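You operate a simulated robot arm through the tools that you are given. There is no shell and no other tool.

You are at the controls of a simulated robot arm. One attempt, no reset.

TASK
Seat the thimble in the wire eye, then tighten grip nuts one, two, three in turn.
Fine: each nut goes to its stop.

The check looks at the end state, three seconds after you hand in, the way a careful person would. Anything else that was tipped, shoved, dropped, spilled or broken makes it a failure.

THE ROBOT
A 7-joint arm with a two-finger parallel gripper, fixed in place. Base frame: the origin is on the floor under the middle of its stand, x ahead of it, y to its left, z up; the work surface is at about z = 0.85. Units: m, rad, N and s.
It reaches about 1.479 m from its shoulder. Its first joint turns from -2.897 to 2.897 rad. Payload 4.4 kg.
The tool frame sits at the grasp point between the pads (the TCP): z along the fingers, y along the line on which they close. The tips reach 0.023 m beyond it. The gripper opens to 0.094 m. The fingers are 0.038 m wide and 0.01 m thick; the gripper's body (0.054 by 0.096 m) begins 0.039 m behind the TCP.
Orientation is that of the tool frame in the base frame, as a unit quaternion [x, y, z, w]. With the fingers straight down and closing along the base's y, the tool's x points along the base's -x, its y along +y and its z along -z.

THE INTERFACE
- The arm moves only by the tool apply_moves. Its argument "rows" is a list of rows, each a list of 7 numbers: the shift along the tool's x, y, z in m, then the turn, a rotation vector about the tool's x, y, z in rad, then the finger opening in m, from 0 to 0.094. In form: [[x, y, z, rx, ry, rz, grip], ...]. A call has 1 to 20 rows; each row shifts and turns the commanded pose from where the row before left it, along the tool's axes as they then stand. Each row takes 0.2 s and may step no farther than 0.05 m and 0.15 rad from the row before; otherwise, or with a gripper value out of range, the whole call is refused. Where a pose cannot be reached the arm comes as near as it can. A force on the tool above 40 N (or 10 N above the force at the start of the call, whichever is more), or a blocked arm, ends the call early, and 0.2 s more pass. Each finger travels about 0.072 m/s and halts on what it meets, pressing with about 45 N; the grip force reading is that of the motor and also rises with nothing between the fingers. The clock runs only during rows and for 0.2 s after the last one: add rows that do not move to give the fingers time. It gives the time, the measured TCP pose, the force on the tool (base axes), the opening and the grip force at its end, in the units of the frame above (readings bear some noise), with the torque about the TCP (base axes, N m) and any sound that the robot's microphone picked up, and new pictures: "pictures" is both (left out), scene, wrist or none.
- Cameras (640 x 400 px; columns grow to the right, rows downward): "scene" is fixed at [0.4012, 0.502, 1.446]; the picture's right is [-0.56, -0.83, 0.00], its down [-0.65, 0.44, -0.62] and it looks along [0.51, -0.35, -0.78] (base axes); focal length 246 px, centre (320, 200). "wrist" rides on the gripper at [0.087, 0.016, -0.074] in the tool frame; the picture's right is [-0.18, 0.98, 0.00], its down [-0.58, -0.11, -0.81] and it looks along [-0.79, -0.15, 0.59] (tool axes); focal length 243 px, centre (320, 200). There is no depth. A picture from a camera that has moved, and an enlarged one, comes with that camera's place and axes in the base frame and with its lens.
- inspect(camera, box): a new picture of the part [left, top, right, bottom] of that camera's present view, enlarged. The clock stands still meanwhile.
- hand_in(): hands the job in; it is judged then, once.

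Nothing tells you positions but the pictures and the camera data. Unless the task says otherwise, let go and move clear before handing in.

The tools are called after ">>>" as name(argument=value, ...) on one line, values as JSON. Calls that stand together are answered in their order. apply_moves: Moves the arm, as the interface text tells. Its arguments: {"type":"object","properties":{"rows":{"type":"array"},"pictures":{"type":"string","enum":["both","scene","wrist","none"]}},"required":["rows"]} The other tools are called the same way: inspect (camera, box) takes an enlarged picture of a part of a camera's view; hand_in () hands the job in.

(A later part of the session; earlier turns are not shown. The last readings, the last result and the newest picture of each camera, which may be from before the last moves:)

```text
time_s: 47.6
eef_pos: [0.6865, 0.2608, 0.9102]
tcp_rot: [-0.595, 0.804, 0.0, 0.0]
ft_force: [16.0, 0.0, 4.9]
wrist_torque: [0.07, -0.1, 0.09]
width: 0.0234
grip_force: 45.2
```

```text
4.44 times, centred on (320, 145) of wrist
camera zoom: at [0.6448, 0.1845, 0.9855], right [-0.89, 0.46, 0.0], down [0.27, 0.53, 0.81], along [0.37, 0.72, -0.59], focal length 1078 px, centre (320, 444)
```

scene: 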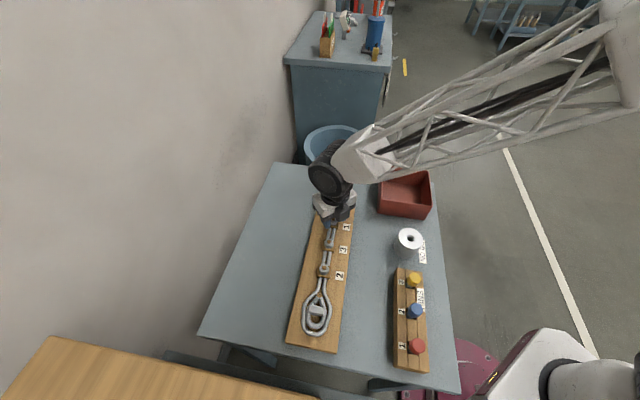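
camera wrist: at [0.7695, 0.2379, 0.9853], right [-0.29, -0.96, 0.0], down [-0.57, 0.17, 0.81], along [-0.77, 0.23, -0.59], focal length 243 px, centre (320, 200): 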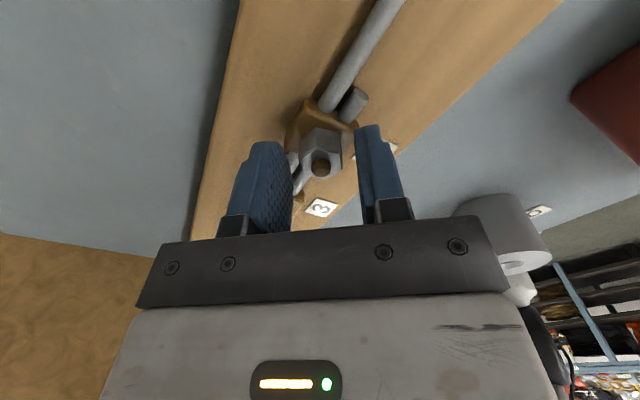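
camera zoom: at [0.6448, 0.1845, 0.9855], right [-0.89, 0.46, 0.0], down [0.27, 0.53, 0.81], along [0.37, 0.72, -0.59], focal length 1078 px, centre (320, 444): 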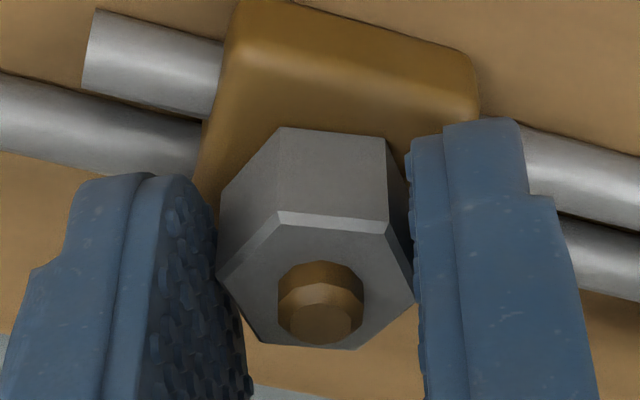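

Torque rises to about 0.25 N·m and then the pads slip, while the hex stays at the same absolute angle (-95°) on both tries. Nut 1 is therefore at its stop after about 200° clockwise. Next I'll release, lift, turn back to board-aligned yaw and go to nut 2, the one nearest the loop.

>>> apply_moves(rows=[[0, 0, 0, 0, 0, 0, 0.036], [0, 0, 0, 0, 0, 0, 0.04], [0, 0, -0.02, 0, 0, 0, 0.04], [0, 0, -0.03, 0, 0, 0, 0.04], [0, 0, -0.02, 0, 0, 0, 0.04], [0, 0, 0, 0, 0, 0.122, 0.04], [0, 0, 0, 0, 0, 0.122, 0.04], [0, 0, 0, 0, 0, 0.122, 0.04], [0, 0, 0, 0, 0, 0.122, 0.04], [0.001, 0.035, 0, 0, 0, 0, 0.04], [0, 0.035, 0, 0, 0, 0, 0.04], [0, 0.035, 0, 0, 0, 0, 0.04], [0, 0.0353, 0, 0, 0, 0, 0.04], [0, 0, 0, 0, 0, 0, 0.04], [0, 0, 0, 0, 0, 0, 0.04]])

>>> inspect(camera="wrist", box=[240, 20, 400, 120])

>>> inspect(camera="scene", box=[300, 200, 360, 270])

```text
time_s: 50.8
eef_pos: [0.5839, 0.3598, 0.981]
tcp_rot: [-0.384, 0.923, -0.001, 0.0]
ft_force: [0.8, -0.3, 0.8]
wrist_torque: [-0.02, -0.01, 0.0]
width: 0.0404
grip_force: 0.0
camera wrist: at [0.5107, 0.3105, 1.0546], right [-0.57, 0.82, 0.0], down [0.49, 0.34, 0.81], along [0.66, 0.46, -0.59], focal length 243 px, centre (320, 200)
```

scene: 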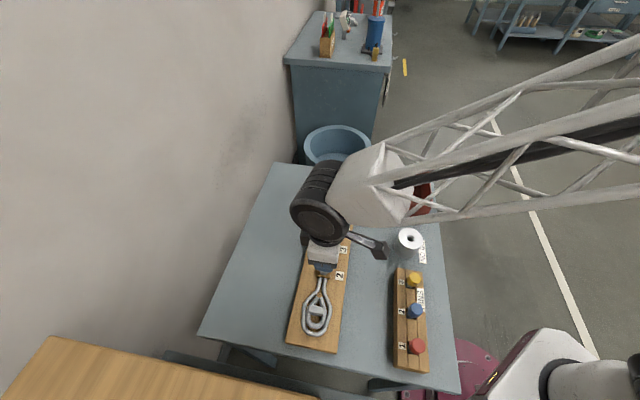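
wrist: 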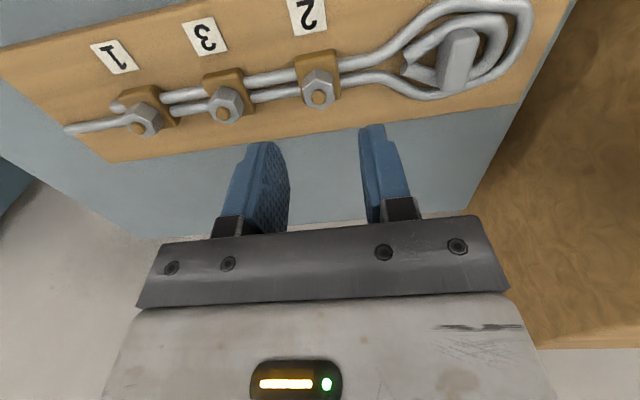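

```text
4.00 times, centred on (320, 70) of wrist
camera zoom: at [0.5107, 0.3105, 1.0546], right [-0.57, 0.82, 0.0], down [0.49, 0.34, 0.81], along [0.66, 0.46, -0.59], focal length 970 px, centre (320, 720)
```

zoom: 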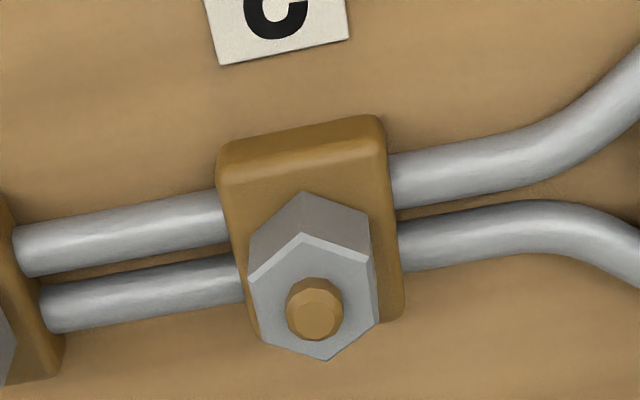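

```text
5.71 times, centred on (330, 235) of scene
camera zoom: at [0.4012, 0.502, 1.446], right [-0.56, -0.83, 0.0], down [-0.65, 0.44, -0.62], along [0.51, -0.35, -0.78], focal length 1405 px, centre (263, 0)
```

zoom: 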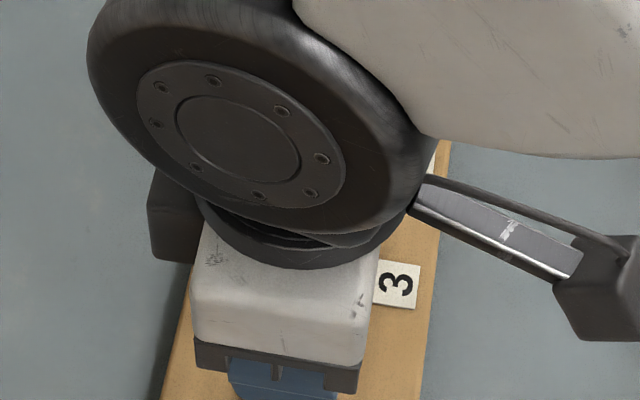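

Nut 2's flats line up with the current yaw too. I'll centre over it, then wind back 120° first to leave room for one long clockwise stroke.

>>> apply_moves(rows=[[-0.003, -0.0012, 0, 0, 0, 0, 0.038], [0, 0, 0, 0, 0, -0.1496, 0.038], [0, 0, 0, 0, 0, -0.1496, 0.038], [0, 0, 0, 0, 0, -0.1496, 0.038], [0, 0, 0, 0, 0, -0.1496, 0.038], [0, 0, 0, 0, 0, -0.1496, 0.038], [0, 0, 0, 0, 0, -0.1496, 0.038], [0, 0, 0, 0, 0, -0.1496, 0.038], [0, 0, 0, 0, 0, -0.1496, 0.038], [0, 0, 0, 0, 0, -0.1496, 0.038], [0, 0, 0, 0, 0, -0.1496, 0.038], [0, 0, 0, 0, 0, -0.1496, 0.038], [0, 0, 0, 0, 0, -0.1496, 0.038], [0, 0, 0, 0, 0, -0.1496, 0.038], [0, 0, 0, 0, 0, -0.1496, 0.038], [0, 0, 0.02, 0, 0, 0, 0.038], [0, 0, 0.02, 0, 0, 0, 0.038], [0, 0, 0, 0, 0, 0, 0.038], [0, 0, 0, 0, 0, 0, 0.038]])

>>> inspect(camera="wrist", box=[220, 60, 420, 185])

```text
time_s: 54.8
eef_pos: [0.5891, 0.3606, 0.9396]
tcp_rot: [0.992, -0.129, 0.001, 0.0]
ft_force: [-0.7, 0.8, 0.8]
wrist_torque: [-0.01, 0.02, 0.0]
width: 0.0379
grip_force: 0.2
camera wrist: at [0.6682, 0.3244, 1.0148], right [-0.43, -0.9, 0.0], down [-0.53, 0.25, 0.81], along [-0.73, 0.35, -0.59], focal length 243 px, centre (320, 200)
```

scene: 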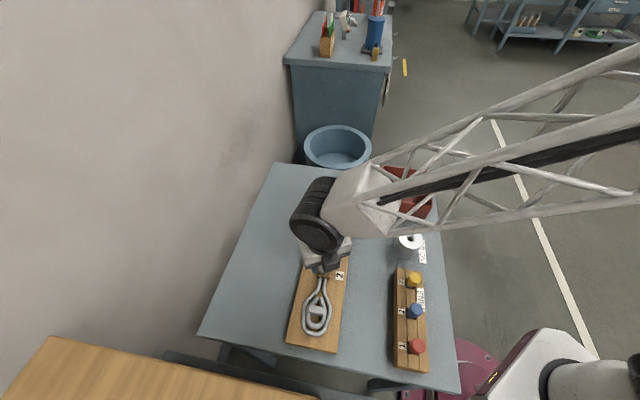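
wrist: 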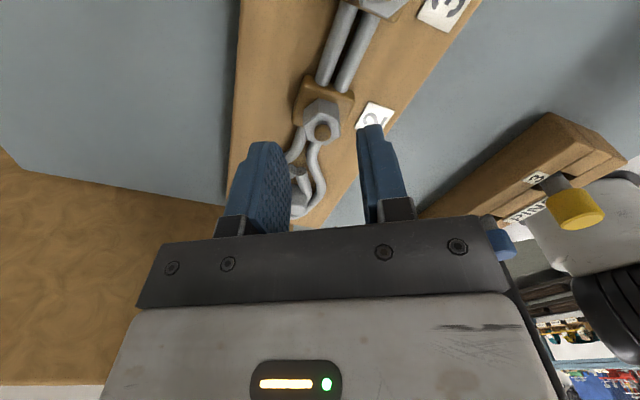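

```text
3.20 times, centred on (320, 122) of wrist
camera zoom: at [0.6682, 0.3244, 1.0148], right [-0.43, -0.9, 0.0], down [-0.53, 0.25, 0.81], along [-0.73, 0.35, -0.59], focal length 776 px, centre (320, 448)
```

zoom: 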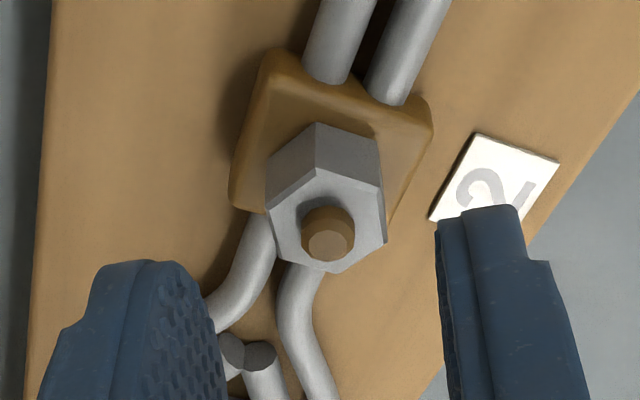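

I'm correcting the centring using the average of the two opposite views. Then I'll descend onto nut 2.

>>> apply_moves(rows=[[-0.0019, 0.0008, 0, 0, 0, 0, 0.036], [0, 0, 0.012, 0, 0, 0, 0.036], [0, 0, 0.01, 0, 0, 0, 0.036], [0, 0, 0.0075, 0, 0, 0, 0.036], [0, 0, 0, 0, 0, 0, 0.036], [0, 0, 0, 0, 0, 0, 0.036]], pictures="none")

>>> inspect(camera="wrist", box=[260, 100, 380, 190])

```text
time_s: 56.2
eef_pos: [0.585, 0.361, 0.91]
tcp_rot: [0.992, -0.129, 0.0, 0.0]
ft_force: [-0.2, 0.6, -1.0]
wrist_torque: [0.01, 0.0, -0.03]
width: 0.0359
grip_force: 0.1
```

```text
4.44 times, centred on (320, 145) of wrist
camera zoom: at [0.6656, 0.3238, 0.985], right [-0.43, -0.9, 0.0], down [-0.53, 0.25, 0.81], along [-0.73, 0.35, -0.59], focal length 1078 px, centre (320, 444)
```

zoom: 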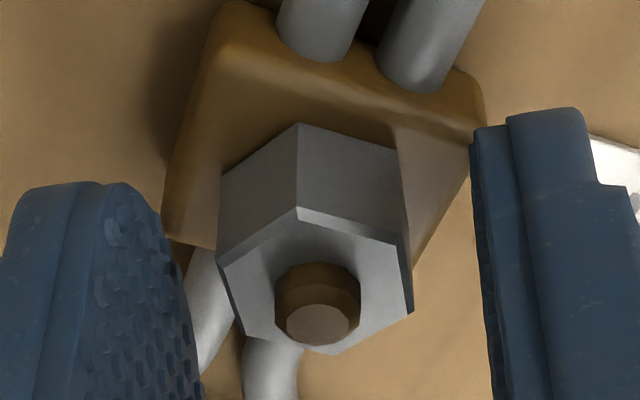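

>>> apply_moves(rows=[[0.0002, -0.0005, 0, 0, 0, 0, 0.036], [0, 0, 0, 0, 0, 0, 0.02], [0, 0, 0, 0, 0, 0, 0.0], [0, 0, 0, 0, 0, 0, 0.0]], pictures="none")

>>> apply_moves(rows=[[0, 0, 0, 0, 0, 0.12, 0.0], [0, 0, 0, 0, 0, 0.12, 0.0], [0, 0, 0, 0, 0, 0.12, 0.0], [0, 0, 0, 0, 0, 0, 0.0]], pictures="none")

>>> inspect(camera="wrist", box=[260, 100, 380, 190])

```text
time_s: 57.2
eef_pos: [0.5876, 0.3606, 0.9099]
tcp_rot: [0.992, -0.129, 0.0, 0.001]
ft_force: [-4.2, -18.0, 4.2]
wrist_torque: [-0.07, 0.11, -0.01]
width: 0.0237
grip_force: 44.5
```

```text
time_s: 58.2
eef_pos: [0.5855, 0.3611, 0.9116]
tcp_rot: [0.952, -0.305, -0.001, 0.001]
ft_force: [-1.7, -21.8, 1.8]
wrist_torque: [-0.09, 0.12, -0.04]
width: 0.024
grip_force: 44.2
```

```text
4.44 times, centred on (320, 145) of wrist
camera zoom: at [0.6471, 0.2985, 0.9853], right [-0.72, -0.69, 0.0], down [-0.41, 0.43, 0.81], along [-0.56, 0.58, -0.59], focal length 1078 px, centre (320, 444)
```

zoom: 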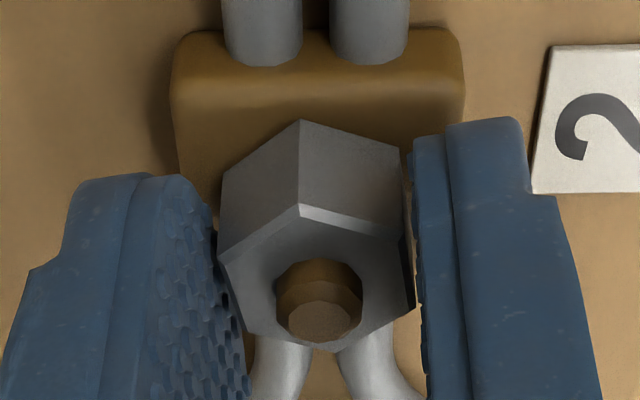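

>>> apply_moves(rows=[[0.0003, 0.0004, 0, 0, 0, 0.12, 0.0], [0, 0, 0, 0, 0, 0.12, 0.0], [0, 0, 0, 0, 0, 0.12, 0.0], [0, 0, 0, 0, 0, 0.12, 0.0], [0, 0, 0, 0, 0, 0.12, 0.0], [0, 0, 0, 0, 0, 0.12, 0.0], [0, 0, 0, 0, 0, 0, 0.0]], pictures="none")

>>> inspect(camera="wrist", box=[260, 100, 380, 190])

```text
time_s: 59.8
eef_pos: [0.5871, 0.3617, 0.9099]
tcp_rot: [0.784, -0.621, 0.0, 0.0]
ft_force: [2.9, 24.1, -19.3]
wrist_torque: [0.53, -0.24, 0.02]
width: 0.0236
grip_force: 45.3
```

```text
4.44 times, centred on (320, 145) of wrist
camera zoom: at [0.5904, 0.274, 0.9856], right [-1.0, -0.05, 0.0], down [-0.03, 0.59, 0.81], along [-0.04, 0.81, -0.59], focal length 1078 px, centre (320, 444)
```

zoom: 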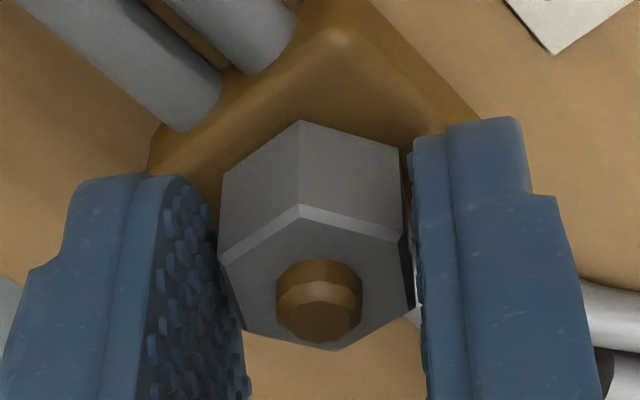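

>>> apply_moves(rows=[[-0.0006, -0.0001, 0.0003, 0, 0, 0.12, 0.0], [0, 0, 0, 0, 0, 0.12, 0.0], [0, 0, 0, 0, 0, 0.12, 0.0], [0, 0, 0, 0, 0, 0.12, 0.0], [0, 0, 0, 0, 0, 0.12, 0.0], [0, 0, 0, 0, 0, 0, 0.0]], pictures="none")

>>> inspect(camera="wrist", box=[260, 100, 380, 190])

```text
time_s: 61.2
eef_pos: [0.5872, 0.3614, 0.9112]
tcp_rot: [-0.565, 0.825, 0.0, 0.001]
ft_force: [18.9, -4.5, -13.5]
wrist_torque: [-0.42, -0.62, 0.01]
width: 0.0235
grip_force: 45.3
```

```text
4.44 times, centred on (320, 145) of wrist
camera zoom: at [0.54, 0.2871, 0.9856], right [-0.85, 0.53, 0.0], down [0.31, 0.5, 0.81], along [0.42, 0.68, -0.59], focal length 1078 px, centre (320, 444)
```

zoom: 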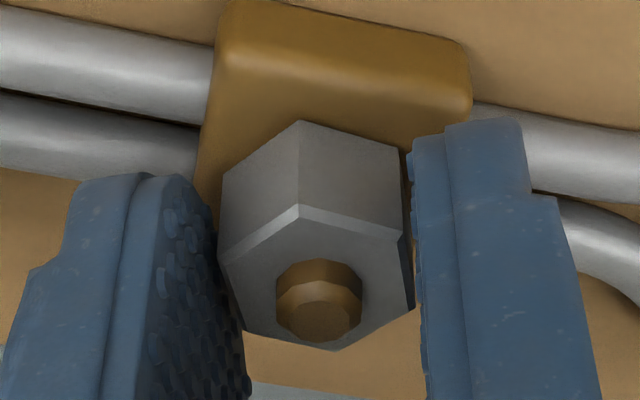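

>>> apply_moves(rows=[[-0.0001, -0.0005, 0.0002, 0, 0, 0.12, 0.0], [0, 0, 0, 0, 0, 0.12, 0.0], [0, 0, 0, 0, 0, 0.12, 0.0], [0, 0, 0, 0, 0, 0.12, 0.0], [0, 0, 0, 0, 0, 0.12, 0.0], [0, 0, 0, 0, 0, 0, 0.0]], pictures="none")

>>> inspect(camera="wrist", box=[260, 100, 380, 190])

```text
time_s: 62.6
eef_pos: [0.5875, 0.362, 0.9107]
tcp_rot: [-0.295, 0.955, 0.0, 0.0]
ft_force: [8.3, -5.8, -1.8]
wrist_torque: [0.19, -0.18, 0.02]
width: 0.0236
grip_force: 45.5
stopped in row 6: the force on the tool passed its limit at 41 N (the readings are from after the stop); the commanded pose is now the measured one
```

```text
4.44 times, centred on (320, 145) of wrist
camera zoom: at [0.5067, 0.3268, 0.9855], right [-0.4, 0.92, 0.0], down [0.54, 0.24, 0.81], along [0.74, 0.32, -0.59], focal length 1078 px, centre (320, 444)
```

zoom: 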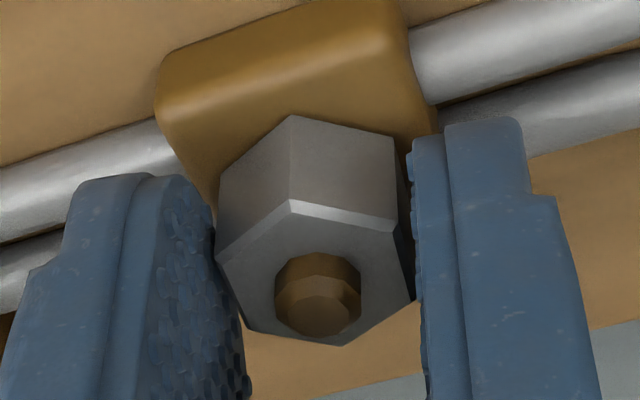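

There's no stop yet after about 130° on nut 2, and the side load came from being about 1.5 mm off centre along the pads. I'll open, recentre and look.

>>> apply_moves(rows=[[0, 0, 0, 0, 0, 0, 0.034], [0, 0, 0, 0, 0, 0, 0.034], [0.0013, 0, 0, 0, 0, 0, 0.034], [0, 0, 0, 0, 0, 0, 0.034]], pictures="none")

>>> inspect(camera="wrist", box=[260, 100, 380, 190])

```text
time_s: 63.6
eef_pos: [0.5873, 0.3611, 0.9114]
tcp_rot: [-0.296, 0.955, 0.0, 0.001]
ft_force: [0.1, -0.4, 0.5]
wrist_torque: [0.0, 0.0, -0.01]
width: 0.0338
grip_force: 0.1
```

```text
4.44 times, centred on (320, 145) of wrist
camera zoom: at [0.5053, 0.3266, 0.9855], right [-0.4, 0.92, 0.0], down [0.54, 0.24, 0.81], along [0.74, 0.32, -0.59], focal length 1078 px, centre (320, 444)
```

zoom: 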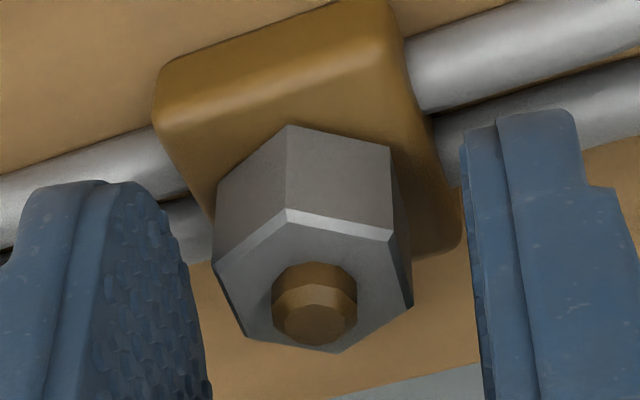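

>>> apply_moves(rows=[[0, -0.0008, 0, 0, 0, -0.05, 0.034], [0, 0, 0, 0, 0, 0, 0.02], [0, 0, 0, 0, 0, 0, 0.0], [0, 0, 0, 0, 0, 0, 0.0]], pictures="none")

>>> apply_moves(rows=[[0, 0, 0, 0, 0, 0.12, 0.0], [0, 0, 0, 0, 0, 0.12, 0.0], [0, 0, 0, 0, 0, 0.12, 0.0]], pictures="none")

>>> inspect(camera="wrist", box=[260, 100, 380, 190])

```text
time_s: 64.6
eef_pos: [0.5872, 0.3607, 0.9111]
tcp_rot: [-0.319, 0.948, 0.0, 0.0]
ft_force: [-7.6, 10.8, -1.0]
wrist_torque: [0.41, 0.35, 0.03]
width: 0.0236
grip_force: 44.8
```

```text
time_s: 65.4
eef_pos: [0.587, 0.36, 0.9102]
tcp_rot: [-0.144, 0.99, 0.001, 0.001]
ft_force: [6.2, 23.5, -8.8]
wrist_torque: [0.57, 0.49, 0.02]
width: 0.0236
grip_force: 45.6
```

```text
4.44 times, centred on (320, 145) of wrist
camera zoom: at [0.4986, 0.3524, 0.9856], right [-0.1, 0.99, 0.0], down [0.59, 0.06, 0.81], along [0.8, 0.08, -0.59], focal length 1078 px, centre (320, 444)
```

zoom: 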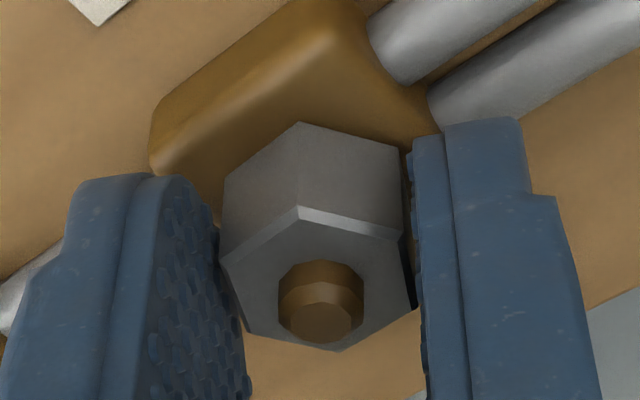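

>>> apply_moves(rows=[[-0.0002, 0.0005, 0, 0, 0, 0.12, 0.0], [0, 0, 0, 0, 0, 0.12, 0.0], [0, 0, 0, 0, 0, 0.12, 0.0], [0, 0, 0, 0, 0, 0.12, 0.0], [0, 0, 0, 0, 0, 0, 0.0]], pictures="none")

>>> inspect(camera="wrist", box=[260, 100, 380, 190])

```text
time_s: 66.5
eef_pos: [0.5853, 0.3607, 0.9114]
tcp_rot: [0.096, 0.995, 0.0, 0.0]
ft_force: [-2.2, 13.9, -4.8]
wrist_torque: [0.47, -0.2, 0.01]
width: 0.0236
grip_force: 45.1
stopped in row 5: the force on the tool passed its limit at 41 N (the readings are from after the stop); the commanded pose is now the measured one
```

```text
4.44 times, centred on (320, 145) of wrist
camera zoom: at [0.5039, 0.3941, 0.9858], right [0.37, 0.93, 0.0], down [0.55, -0.22, 0.81], along [0.75, -0.3, -0.59], focal length 1078 px, centre (320, 444)
```

zoom: 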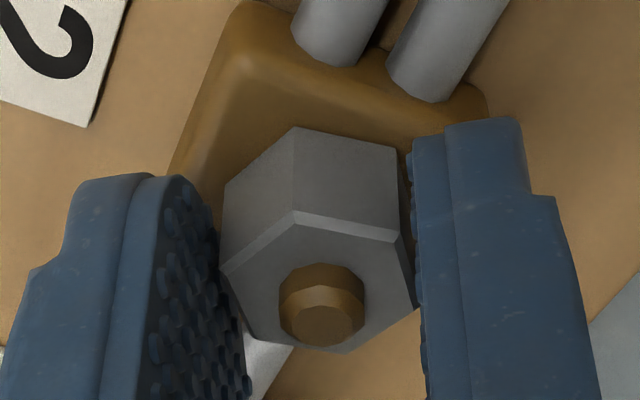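

>>> apply_moves(rows=[[0.0, 0.0003, 0, 0, 0, 0.1, 0.0], [0, 0, 0, 0, 0, 0.1, 0.0], [0, 0, 0, 0, 0, 0.1, 0.0]], pictures="none")

>>> inspect(camera="wrist", box=[260, 100, 380, 190])

```text
time_s: 67.3
eef_pos: [0.5866, 0.3607, 0.9112]
tcp_rot: [0.245, 0.97, -0.001, 0.0]
ft_force: [-7.7, 14.2, -12.9]
wrist_torque: [0.54, -0.11, 0.05]
width: 0.0234
grip_force: 44.8
```

```text
4.44 times, centred on (320, 145) of wrist
camera zoom: at [0.5173, 0.4172, 0.9858], right [0.63, 0.78, 0.0], down [0.46, -0.37, 0.81], along [0.63, -0.51, -0.59], focal length 1078 px, centre (320, 444)
```

zoom: 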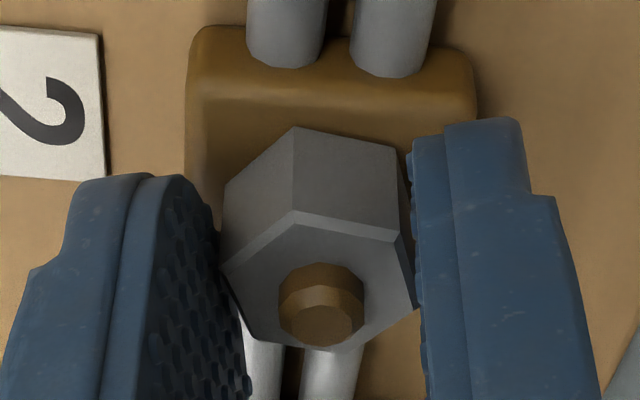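

>>> apply_moves(rows=[[0.0004, 0.0002, 0, 0, 0, 0.1, 0.0], [0, 0, 0, 0, 0, 0.1, 0.0], [0, 0, 0, 0, 0, 0.1, 0.0]], pictures="none")

>>> inspect(camera="wrist", box=[260, 100, 380, 190])

```text
time_s: 68.1
eef_pos: [0.5866, 0.3609, 0.9114]
tcp_rot: [0.386, 0.922, 0.0, 0.0]
ft_force: [-0.5, -4.3, -5.6]
wrist_torque: [-0.07, -0.18, 0.1]
width: 0.0234
grip_force: 44.9
```

```text
4.44 times, centred on (320, 145) of wrist
camera zoom: at [0.5372, 0.4348, 0.986], right [0.83, 0.56, 0.0], down [0.33, -0.49, 0.81], along [0.45, -0.67, -0.59], focal length 1078 px, centre (320, 444)
```

zoom: 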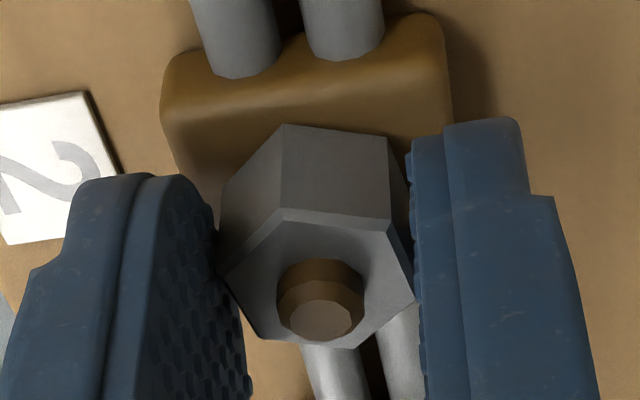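

Nut 2 now lags with reaction torque, at about 200° total just like nut 1. I'll confirm with a bit more twist.

>>> apply_moves(rows=[[0, 0, 0, 0, 0, 0.08, 0.0], [0, 0, 0, 0, 0, 0.08, 0.0]], pictures="none")

>>> inspect(camera="wrist", box=[260, 100, 380, 190])

```text
time_s: 68.7
eef_pos: [0.5861, 0.362, 0.9115]
tcp_rot: [0.459, 0.889, 0.0, 0.0]
ft_force: [6.7, 10.3, -5.6]
wrist_torque: [-0.02, 0.03, -0.06]
width: 0.0224
grip_force: 44.1
```

```text
4.44 times, centred on (320, 145) of wrist
camera zoom: at [0.5492, 0.4419, 0.9865], right [0.91, 0.42, 0.0], down [0.25, -0.54, 0.81], along [0.34, -0.73, -0.59], focal length 1078 px, centre (320, 444)
```

zoom: 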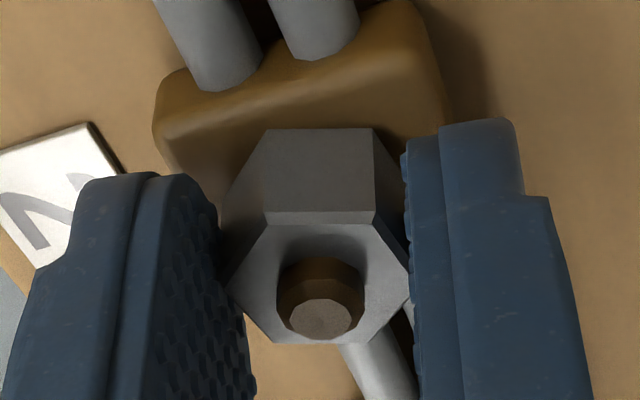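

The hex angle stayed at about 144° through the extra twist, so nut 2 is at its stop. I'll release, lift, swing back to board yaw and move over nut 3.

>>> apply_moves(rows=[[0, 0, 0, 0, 0, 0, 0.036], [0, 0, 0, 0, 0, 0, 0.04], [0, 0, -0.03, 0, 0, 0, 0.04], [0, 0, -0.04, 0, 0, 0, 0.04], [0, 0, 0, 0, 0, -0.1449, 0.04], [0, 0, 0, 0, 0, -0.1449, 0.04], [0, 0, 0, 0, 0, -0.1449, 0.04], [0, 0, 0, 0, 0, -0.1449, 0.04], [0, 0, 0, 0, 0, -0.1449, 0.04], [0, 0, 0, 0, 0, -0.1449, 0.04], [0, 0, 0, 0, 0, -0.1449, 0.04], [0, 0, 0, 0, 0, -0.1449, 0.04], [0, 0, 0, 0, 0, -0.1449, 0.04], [0, 0, 0, 0, 0, -0.1449, 0.04], [0, 0, 0, 0, 0, -0.1449, 0.04], [0, 0, 0, 0, 0, -0.1449, 0.04], [0, -0.035, 0, 0, 0, 0, 0.04], [0, -0.035, 0, 0, 0, 0, 0.04], [0, 0, 0, 0, 0, 0, 0.04], [0, 0, 0, 0, 0, 0, 0.04]])

>>> inspect(camera="wrist", box=[240, 20, 400, 120])

```text
time_s: 72.9
eef_pos: [0.6332, 0.3133, 0.982]
tcp_rot: [-0.383, 0.924, 0.001, 0.0]
ft_force: [-0.7, -0.6, -0.2]
wrist_torque: [-0.01, 0.01, 0.02]
width: 0.04
grip_force: 0.0
camera wrist: at [0.5617, 0.2642, 1.0564], right [-0.57, 0.82, 0.0], down [0.49, 0.33, 0.81], along [0.66, 0.46, -0.59], focal length 243 px, centre (320, 200)
```

scene: 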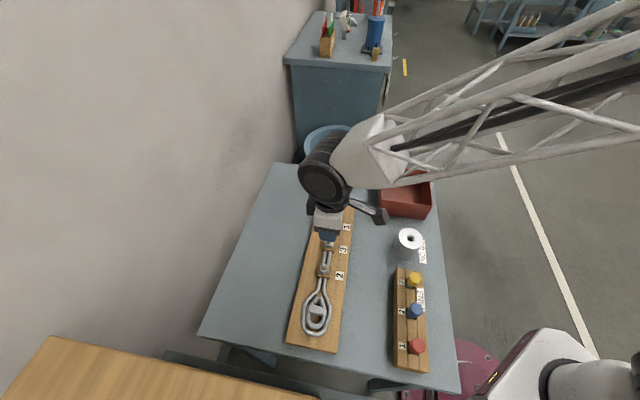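
wrist: 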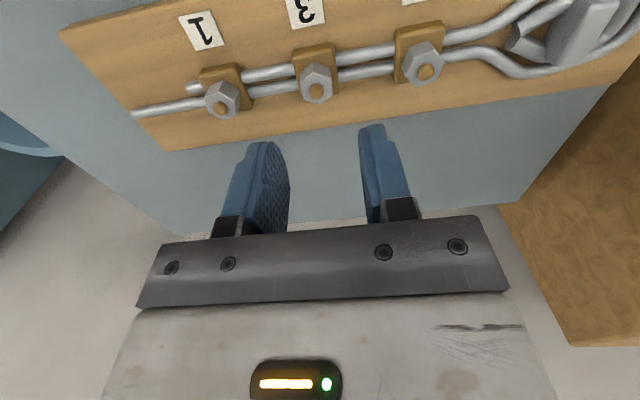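

```text
4.00 times, centred on (320, 70) of wrist
camera zoom: at [0.5617, 0.2642, 1.0564], right [-0.57, 0.82, 0.0], down [0.49, 0.33, 0.81], along [0.66, 0.46, -0.59], focal length 970 px, centre (320, 720)
```

zoom: 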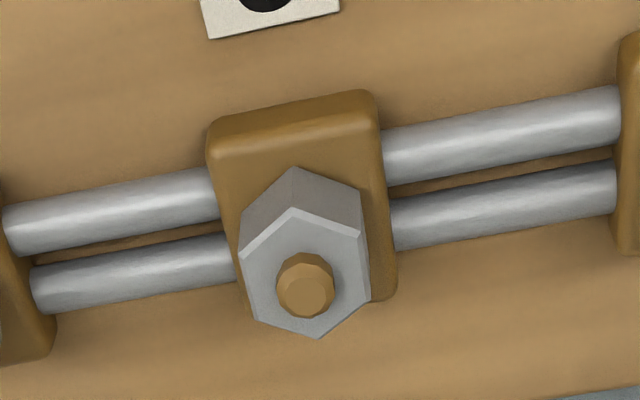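

Nut 3's flats also line up at this yaw. As before, I'll centre, wind back 120° and come down to just above it.

>>> apply_moves(rows=[[0.0002, -0.0025, 0, 0, 0, 0, 0.038], [0, 0, 0, 0, 0, -0.1496, 0.038], [0, 0, 0, 0, 0, -0.1496, 0.038], [0, 0, 0, 0, 0, -0.1496, 0.038], [0, 0, 0, 0, 0, -0.1496, 0.038], [0, 0, 0, 0, 0, -0.1496, 0.038], [0, 0, 0, 0, 0, -0.1496, 0.038], [0, 0, 0, 0, 0, -0.1496, 0.038], [0, 0, 0, 0, 0, -0.1496, 0.038], [0, 0, 0, 0, 0, -0.1496, 0.038], [0, 0, 0, 0, 0, -0.1496, 0.038], [0, 0, 0, 0, 0, -0.1496, 0.038], [0, 0, 0, 0, 0, -0.1496, 0.038], [0, 0, 0, 0, 0, -0.1496, 0.038], [0, 0, 0, 0, 0, -0.1496, 0.038], [0, 0, 0.02, 0, 0, 0, 0.038], [0, 0, 0.02, 0, 0, 0, 0.038], [0, 0, 0, 0, 0, 0, 0.038], [0, 0, 0, 0, 0, 0, 0.038]])

>>> inspect(camera="wrist", box=[220, 60, 420, 185])

```text
time_s: 76.9
eef_pos: [0.6356, 0.3093, 0.9427]
tcp_rot: [0.991, -0.13, 0.001, 0.0]
ft_force: [-0.3, 0.1, 0.2]
wrist_torque: [-0.02, -0.06, 0.01]
width: 0.038
grip_force: 0.1
camera wrist: at [0.7161, 0.2719, 1.0168], right [-0.43, -0.9, 0.0], down [-0.53, 0.26, 0.81], along [-0.73, 0.35, -0.59], focal length 243 px, centre (320, 200)
```

scene: 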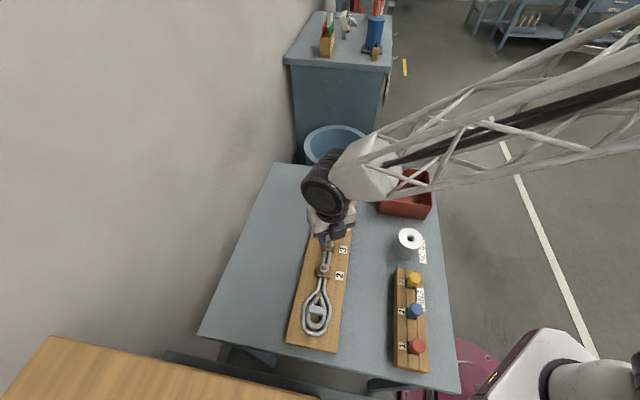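
wrist: 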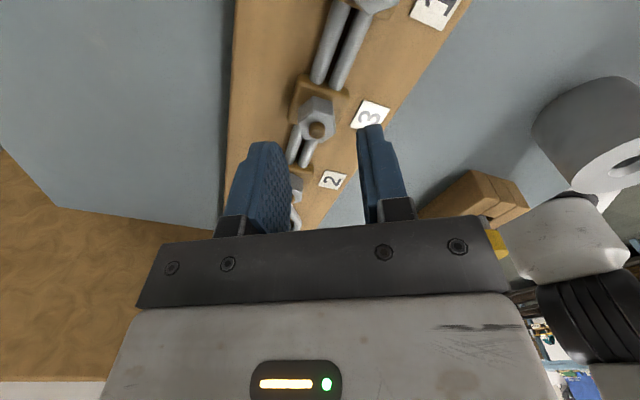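

```text
3.20 times, centred on (320, 122) of wrist
camera zoom: at [0.7161, 0.2719, 1.0168], right [-0.43, -0.9, 0.0], down [-0.53, 0.26, 0.81], along [-0.73, 0.35, -0.59], focal length 776 px, centre (320, 448)
```

zoom: 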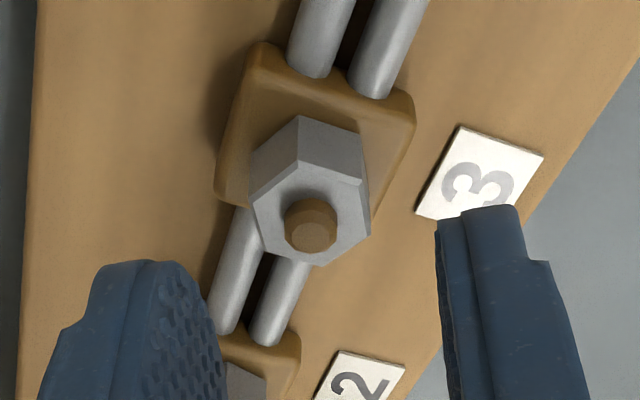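

>>> apply_moves(rows=[[-0.0012, -0.0024, 0, 0, 0, 0, 0.036], [0, 0, 0.012, 0, 0, 0, 0.036], [0, 0, 0.012, 0, 0, 0, 0.036], [0, 0, 0.0075, 0, 0, 0, 0.036], [0, 0, 0, 0, 0, 0, 0.036], [0, 0, 0, 0, 0, 0, 0.036]], pictures="none")

>>> inspect(camera="wrist", box=[260, 100, 380, 190])

```text
time_s: 78.3
eef_pos: [0.6364, 0.3114, 0.9104]
tcp_rot: [0.991, -0.13, 0.0, 0.0]
ft_force: [-0.2, 0.3, 0.1]
wrist_torque: [0.01, -0.01, -0.01]
width: 0.0361
grip_force: 0.0
```

```text
4.44 times, centred on (320, 145) of wrist
camera zoom: at [0.715, 0.275, 0.9853], right [-0.43, -0.9, 0.0], down [-0.53, 0.26, 0.81], along [-0.73, 0.35, -0.59], focal length 1078 px, centre (320, 444)
```

zoom: 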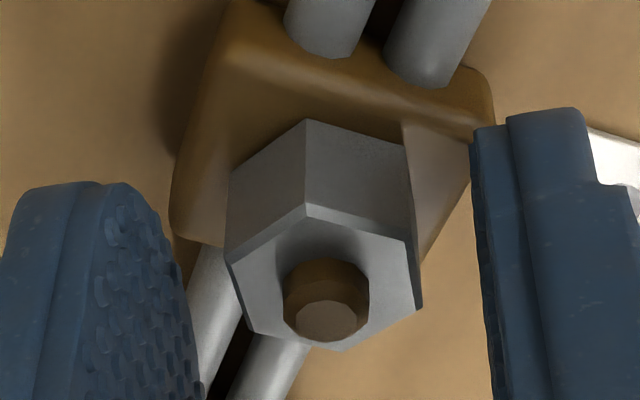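

>>> apply_moves(rows=[[0.0011, 0.0005, 0, 0, 0, 0, 0.036], [0, 0, 0, 0, 0, 0, 0.03], [0, 0, 0, 0, 0, 0, 0.0], [0, 0, 0, 0, 0, 0, 0.0]], pictures="none")

>>> apply_moves(rows=[[0, 0, 0, 0, 0, 0.12, 0.0], [0, 0, 0, 0, 0, 0.12, 0.0], [0, 0, 0, 0, 0, 0.12, 0.0], [0, 0, 0, 0, 0, 0, 0.0]], pictures="none")

>>> inspect(camera="wrist", box=[260, 100, 380, 190])

```text
time_s: 79.3
eef_pos: [0.6362, 0.3113, 0.9105]
tcp_rot: [0.991, -0.13, -0.001, 0.002]
ft_force: [-8.3, -32.3, 9.6]
wrist_torque: [-0.42, 0.28, 0.0]
width: 0.0239
grip_force: 45.3
```

```text
time_s: 79.8
eef_pos: [0.6363, 0.3117, 0.9112]
tcp_rot: [0.978, -0.21, 0.0, 0.001]
ft_force: [-3.2, -6.8, 3.6]
wrist_torque: [0.01, -0.12, -0.01]
width: 0.0236
grip_force: 45.2
stopped in row 2: the force on the tool passed its limit at 47 N (the readings are from after the stop); the commanded pose is now the measured one
```

```text
4.44 times, centred on (320, 145) of wrist
camera zoom: at [0.7087, 0.2616, 0.9854], right [-0.57, -0.82, 0.0], down [-0.48, 0.34, 0.81], along [-0.66, 0.46, -0.59], focal length 1078 px, centre (320, 444)
```

zoom: 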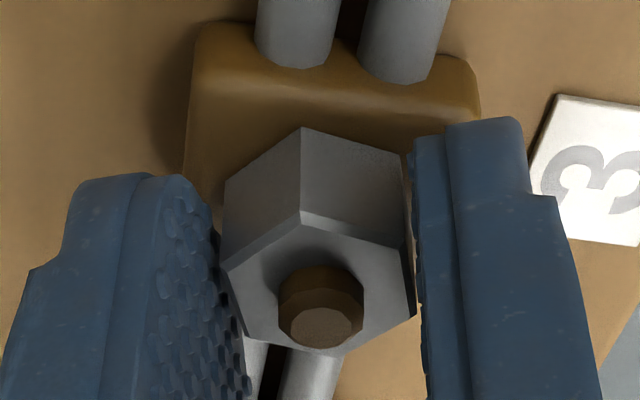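

>>> apply_moves(rows=[[0, 0.0002, 0, 0, 0, 0.12, 0.0], [0, 0, 0, 0, 0, 0.12, 0.0], [0, 0, 0, 0, 0, 0.12, 0.0], [0, 0, 0, 0, 0, 0, 0.0]], pictures="none")

>>> inspect(camera="wrist", box=[260, 100, 380, 190])

```text
time_s: 80.8
eef_pos: [0.6374, 0.3113, 0.9106]
tcp_rot: [0.924, -0.383, -0.001, 0.0]
ft_force: [-16.4, -20.9, 9.1]
wrist_torque: [-0.1, 0.35, 0.02]
width: 0.0234
grip_force: 44.6
```

```text
4.44 times, centred on (320, 145) of wrist
camera zoom: at [0.6862, 0.2392, 0.9854], right [-0.83, -0.56, 0.0], down [-0.33, 0.49, 0.81], along [-0.46, 0.66, -0.59], focal length 1078 px, centre (320, 444)
```

zoom: 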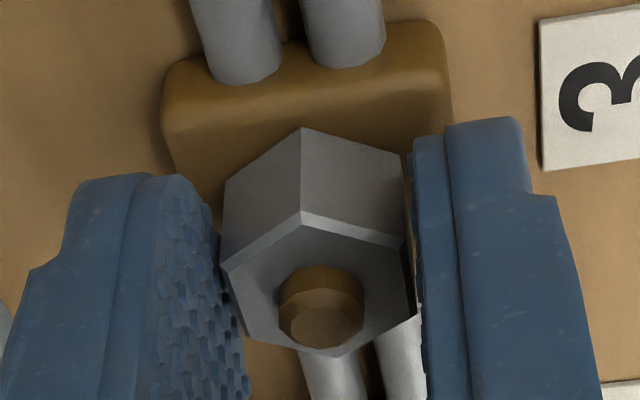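

>>> apply_moves(rows=[[0, 0, 0, 0, 0, 0, 0.034], [0, 0, 0, 0, 0, 0, 0.034], [-0.001, 0, 0, 0, 0, 0, 0.034], [0, 0, 0, 0, 0, 0, 0.034]], pictures="none")

>>> inspect(camera="wrist", box=[260, 100, 380, 190])

```text
time_s: 81.8
eef_pos: [0.6362, 0.3115, 0.9112]
tcp_rot: [0.924, -0.382, -0.001, 0.0]
ft_force: [0.2, 0.2, 0.3]
wrist_torque: [0.01, -0.02, -0.01]
width: 0.0342
grip_force: 0.0
```

```text
4.44 times, centred on (320, 145) of wrist
camera zoom: at [0.6859, 0.2402, 0.9853], right [-0.82, -0.57, 0.0], down [-0.33, 0.49, 0.81], along [-0.46, 0.66, -0.59], focal length 1078 px, centre (320, 444)
```

zoom: 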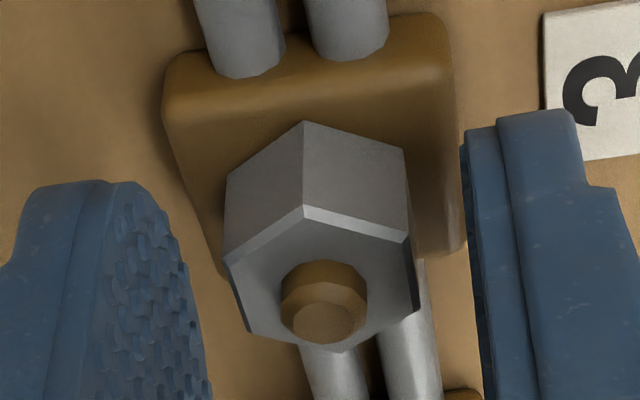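

>>> apply_moves(rows=[[0, 0.0003, 0, 0, 0, 0, 0.03], [0, 0, 0, 0, 0, 0, 0.0], [0, 0, 0, 0, 0, 0, 0.0], [0, 0, 0, 0, 0, 0, 0.0]], pictures="none")

>>> apply_moves(rows=[[0, 0, 0, 0, 0, 0.12, 0.0], [0, 0, 0, 0, 0, 0.12, 0.0], [0, 0, 0, 0, 0, 0.12, 0.0], [0, 0, 0, 0, 0, 0, 0.0]], pictures="none")

```text
time_s: 82.8
eef_pos: [0.6365, 0.3109, 0.9103]
tcp_rot: [0.924, -0.382, -0.001, 0.001]
ft_force: [2.7, 3.3, -2.9]
wrist_torque: [0.32, -0.26, 0.02]
width: 0.0235
grip_force: 44.7
```

```text
time_s: 83.8
eef_pos: [0.6364, 0.3114, 0.9106]
tcp_rot: [0.841, -0.542, 0.0, 0.0]
ft_force: [17.6, 4.6, -7.2]
wrist_torque: [0.27, -0.63, -0.03]
width: 0.0237
grip_force: 44.7
```

>>> apply_moves(rows=[[0.0001, -0.0005, 0, 0, 0, 0.12, 0.0], [6e-05, -0.0001, 0, 0, 0, 0.12, 0.0], [6e-05, -0.0001, 0, 0, 0, 0.12, 0.0], [6e-05, -0.0001, 0, 0, 0, 0.12, 0.0], [0, 0, 0, 0, 0, 0, 0.0]], pictures="none")

>>> inspect(camera="wrist", box=[260, 100, 380, 190])

```text
time_s: 85.0
eef_pos: [0.6366, 0.3117, 0.9108]
tcp_rot: [-0.688, 0.726, 0.001, -0.001]
ft_force: [-10.1, 14.6, -1.3]
wrist_torque: [0.11, -0.05, -0.02]
width: 0.0239
grip_force: 44.8
```

```text
4.44 times, centred on (320, 145) of wrist
camera zoom: at [0.6151, 0.227, 0.9855], right [-0.97, 0.24, 0.0], down [0.14, 0.58, 0.81], along [0.19, 0.78, -0.59], focal length 1078 px, centre (320, 444)
```

zoom: 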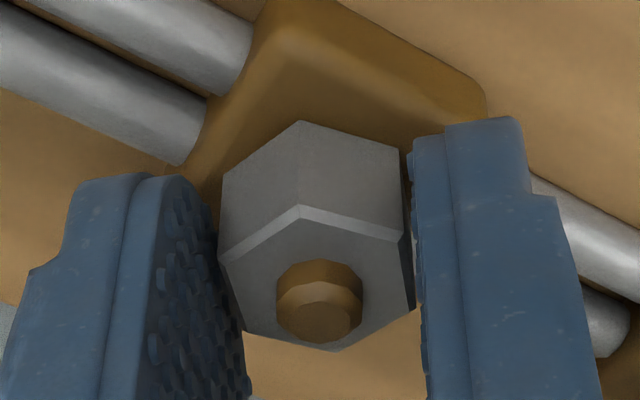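

>>> apply_moves(rows=[[-0.0004, 0.0003, 0, 0, 0, 0.12, 0.0], [3e-05, -5e-05, 0, 0, 0, 0.12, 0.0], [3e-05, -5e-05, 0, 0, 0, 0.12, 0.0], [3e-05, -5e-05, 0, 0, 0, 0.12, 0.0], [0, 0, 0, 0, 0, 0, 0.0]], pictures="none")

>>> inspect(camera="wrist", box=[260, 100, 380, 190])

```text
time_s: 86.2
eef_pos: [0.6366, 0.312, 0.9108]
tcp_rot: [-0.494, 0.869, 0.0, 0.0]
ft_force: [-23.9, 9.6, 10.9]
wrist_torque: [-0.95, 0.94, 0.02]
width: 0.0236
grip_force: 44.6
```

```text
4.44 times, centred on (320, 145) of wrist
camera zoom: at [0.5781, 0.2463, 0.9855], right [-0.75, 0.66, 0.0], down [0.39, 0.45, 0.81], along [0.53, 0.61, -0.59], focal length 1078 px, centre (320, 444)
```

zoom: 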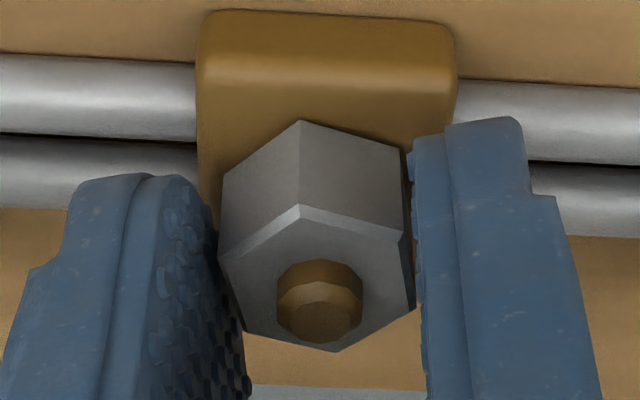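

>>> apply_moves(rows=[[0.0001, 0.0006, 0, 0, 0, 0.12, 0.0], [0, 0, 0, 0, 0, 0.12, 0.0], [0, 0, 0, 0, 0, 0.12, 0.0], [0, 0, 0, 0, 0, 0.12, 0.0], [0, 0, 0, 0, 0, 0, 0.0]], pictures="none")

>>> inspect(camera="wrist", box=[260, 100, 380, 190])

```text
time_s: 87.4
eef_pos: [0.6366, 0.3114, 0.9105]
tcp_rot: [-0.274, 0.962, 0.0, -0.001]
ft_force: [-3.4, -9.1, 8.9]
wrist_torque: [0.07, 0.16, 0.0]
width: 0.0236
grip_force: 44.4
```

```text
4.44 times, centred on (320, 145) of wrist
camera zoom: at [0.5541, 0.2805, 0.9854], right [-0.36, 0.93, 0.0], down [0.55, 0.21, 0.81], along [0.75, 0.29, -0.59], focal length 1078 px, centre (320, 444)
```

zoom: 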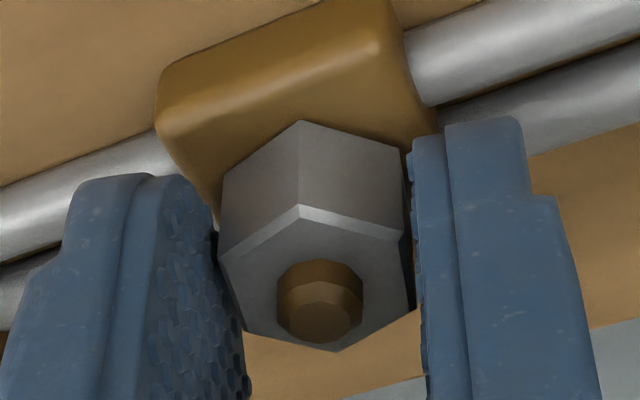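

>>> apply_moves(rows=[[0.0002, -0.0001, 0, 0, 0, 0.12, 0.0], [0, 0, 0, 0, 0, 0.12, 0.0], [0, 0, 0, 0, 0, 0.12, 0.0], [0, 0, 0, 0, 0, 0.12, 0.0], [0, 0, 0, 0, 0, 0, 0.0]], pictures="none")

>>> inspect(camera="wrist", box=[260, 100, 380, 190])

```text
time_s: 88.5
eef_pos: [0.6364, 0.3128, 0.9109]
tcp_rot: [-0.039, 0.999, -0.002, 0.0]
ft_force: [6.2, -3.8, -4.2]
wrist_torque: [0.21, -0.16, 0.0]
width: 0.0238
grip_force: 45.2
stopped in row 5: the force on the tool passed its limit at 41 N (the readings are from after the stop); the commanded pose is now the measured one
```

```text
4.44 times, centred on (320, 145) of wrist
camera zoom: at [0.5487, 0.3216, 0.9853], right [0.11, 0.99, 0.0], down [0.59, -0.06, 0.81], along [0.8, -0.09, -0.59], focal length 1078 px, centre (320, 444)
```

zoom: 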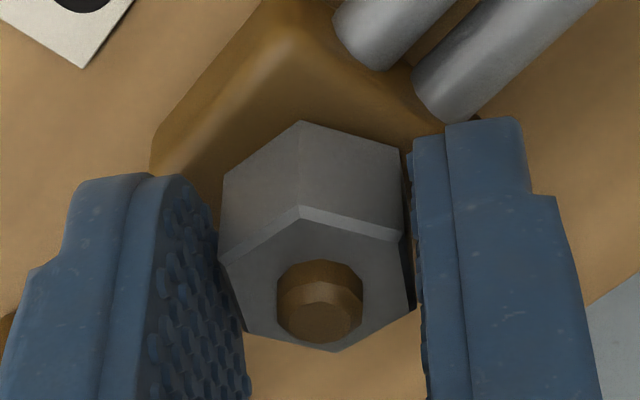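

>>> apply_moves(rows=[[0, 0, 0, 0, 0, 0.12, 0.0], [0, 0, 0, 0, 0, 0.12, 0.0], [0, 0, 0, 0, 0, 0.1, 0.0]], pictures="none")

>>> inspect(camera="wrist", box=[260, 100, 380, 190])

```text
time_s: 89.3
eef_pos: [0.6365, 0.3104, 0.91]
tcp_rot: [0.131, 0.991, -0.001, 0.0]
ft_force: [5.9, -10.5, -2.7]
wrist_torque: [0.06, -0.14, 0.01]
width: 0.0234
grip_force: 45.1
```

```text
4.44 times, centred on (320, 145) of wrist
camera zoom: at [0.5569, 0.3503, 0.9853], right [0.43, 0.9, 0.0], down [0.53, -0.26, 0.81], along [0.73, -0.35, -0.59], focal length 1078 px, centre (320, 444)
```

zoom: 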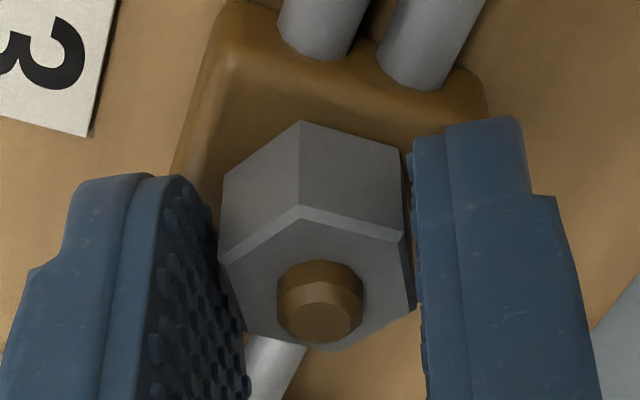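

>>> apply_moves(rows=[[-0.0002, -0.0002, 0, 0, 0, 0.1, 0.0], [0, 0, 0, 0, 0, 0.1, 0.0], [0, 0, 0, 0, 0, 0.1, 0.0]], pictures="none")

>>> inspect(camera="wrist", box=[260, 100, 380, 190])

```text
time_s: 90.1
eef_pos: [0.6361, 0.3112, 0.9103]
tcp_rot: [0.278, 0.96, 0.0, 0.0]
ft_force: [-3.1, -8.5, 4.6]
wrist_torque: [0.55, 0.94, 0.02]
width: 0.0236
grip_force: 44.5
```

```text
4.44 times, centred on (320, 145) of wrist
camera zoom: at [0.5716, 0.3719, 0.9853], right [0.68, 0.73, 0.0], down [0.43, -0.4, 0.81], along [0.59, -0.55, -0.59], focal length 1078 px, centre (320, 444)
```

zoom: 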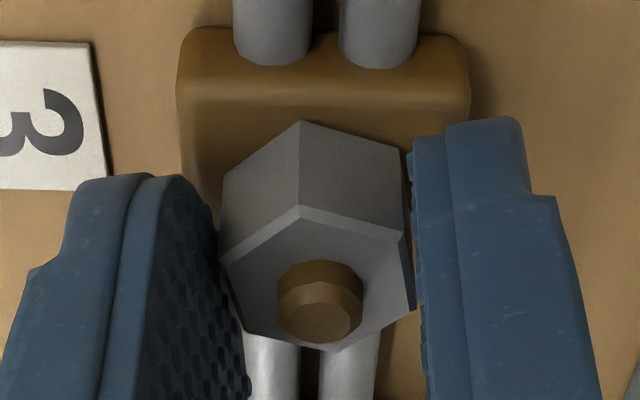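

>>> apply_moves(rows=[[0, -0.0002, 0, 0, 0, 0.08, 0.0], [0, 0, 0, 0, 0, 0.08, 0.0], [0, 0, 0, 0, 0, 0.08, 0.0]], pictures="none")

>>> inspect(camera="wrist", box=[260, 100, 380, 190])

```text
time_s: 90.9
eef_pos: [0.6366, 0.3114, 0.9108]
tcp_rot: [0.391, 0.92, 0.0, 0.0]
ft_force: [1.6, 2.0, -5.9]
wrist_torque: [0.22, -0.26, 0.14]
width: 0.0235
grip_force: 45.4
```

```text
4.44 times, centred on (320, 145) of wrist
camera zoom: at [0.5874, 0.3857, 0.9852], right [0.83, 0.55, 0.0], down [0.33, -0.49, 0.81], along [0.44, -0.67, -0.59], focal length 1078 px, centre (320, 444)
```

zoom: 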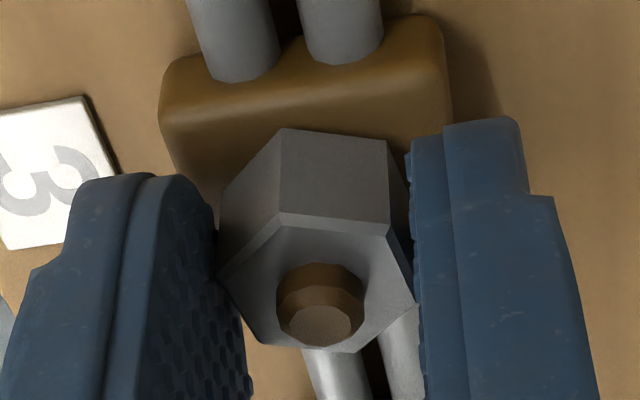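

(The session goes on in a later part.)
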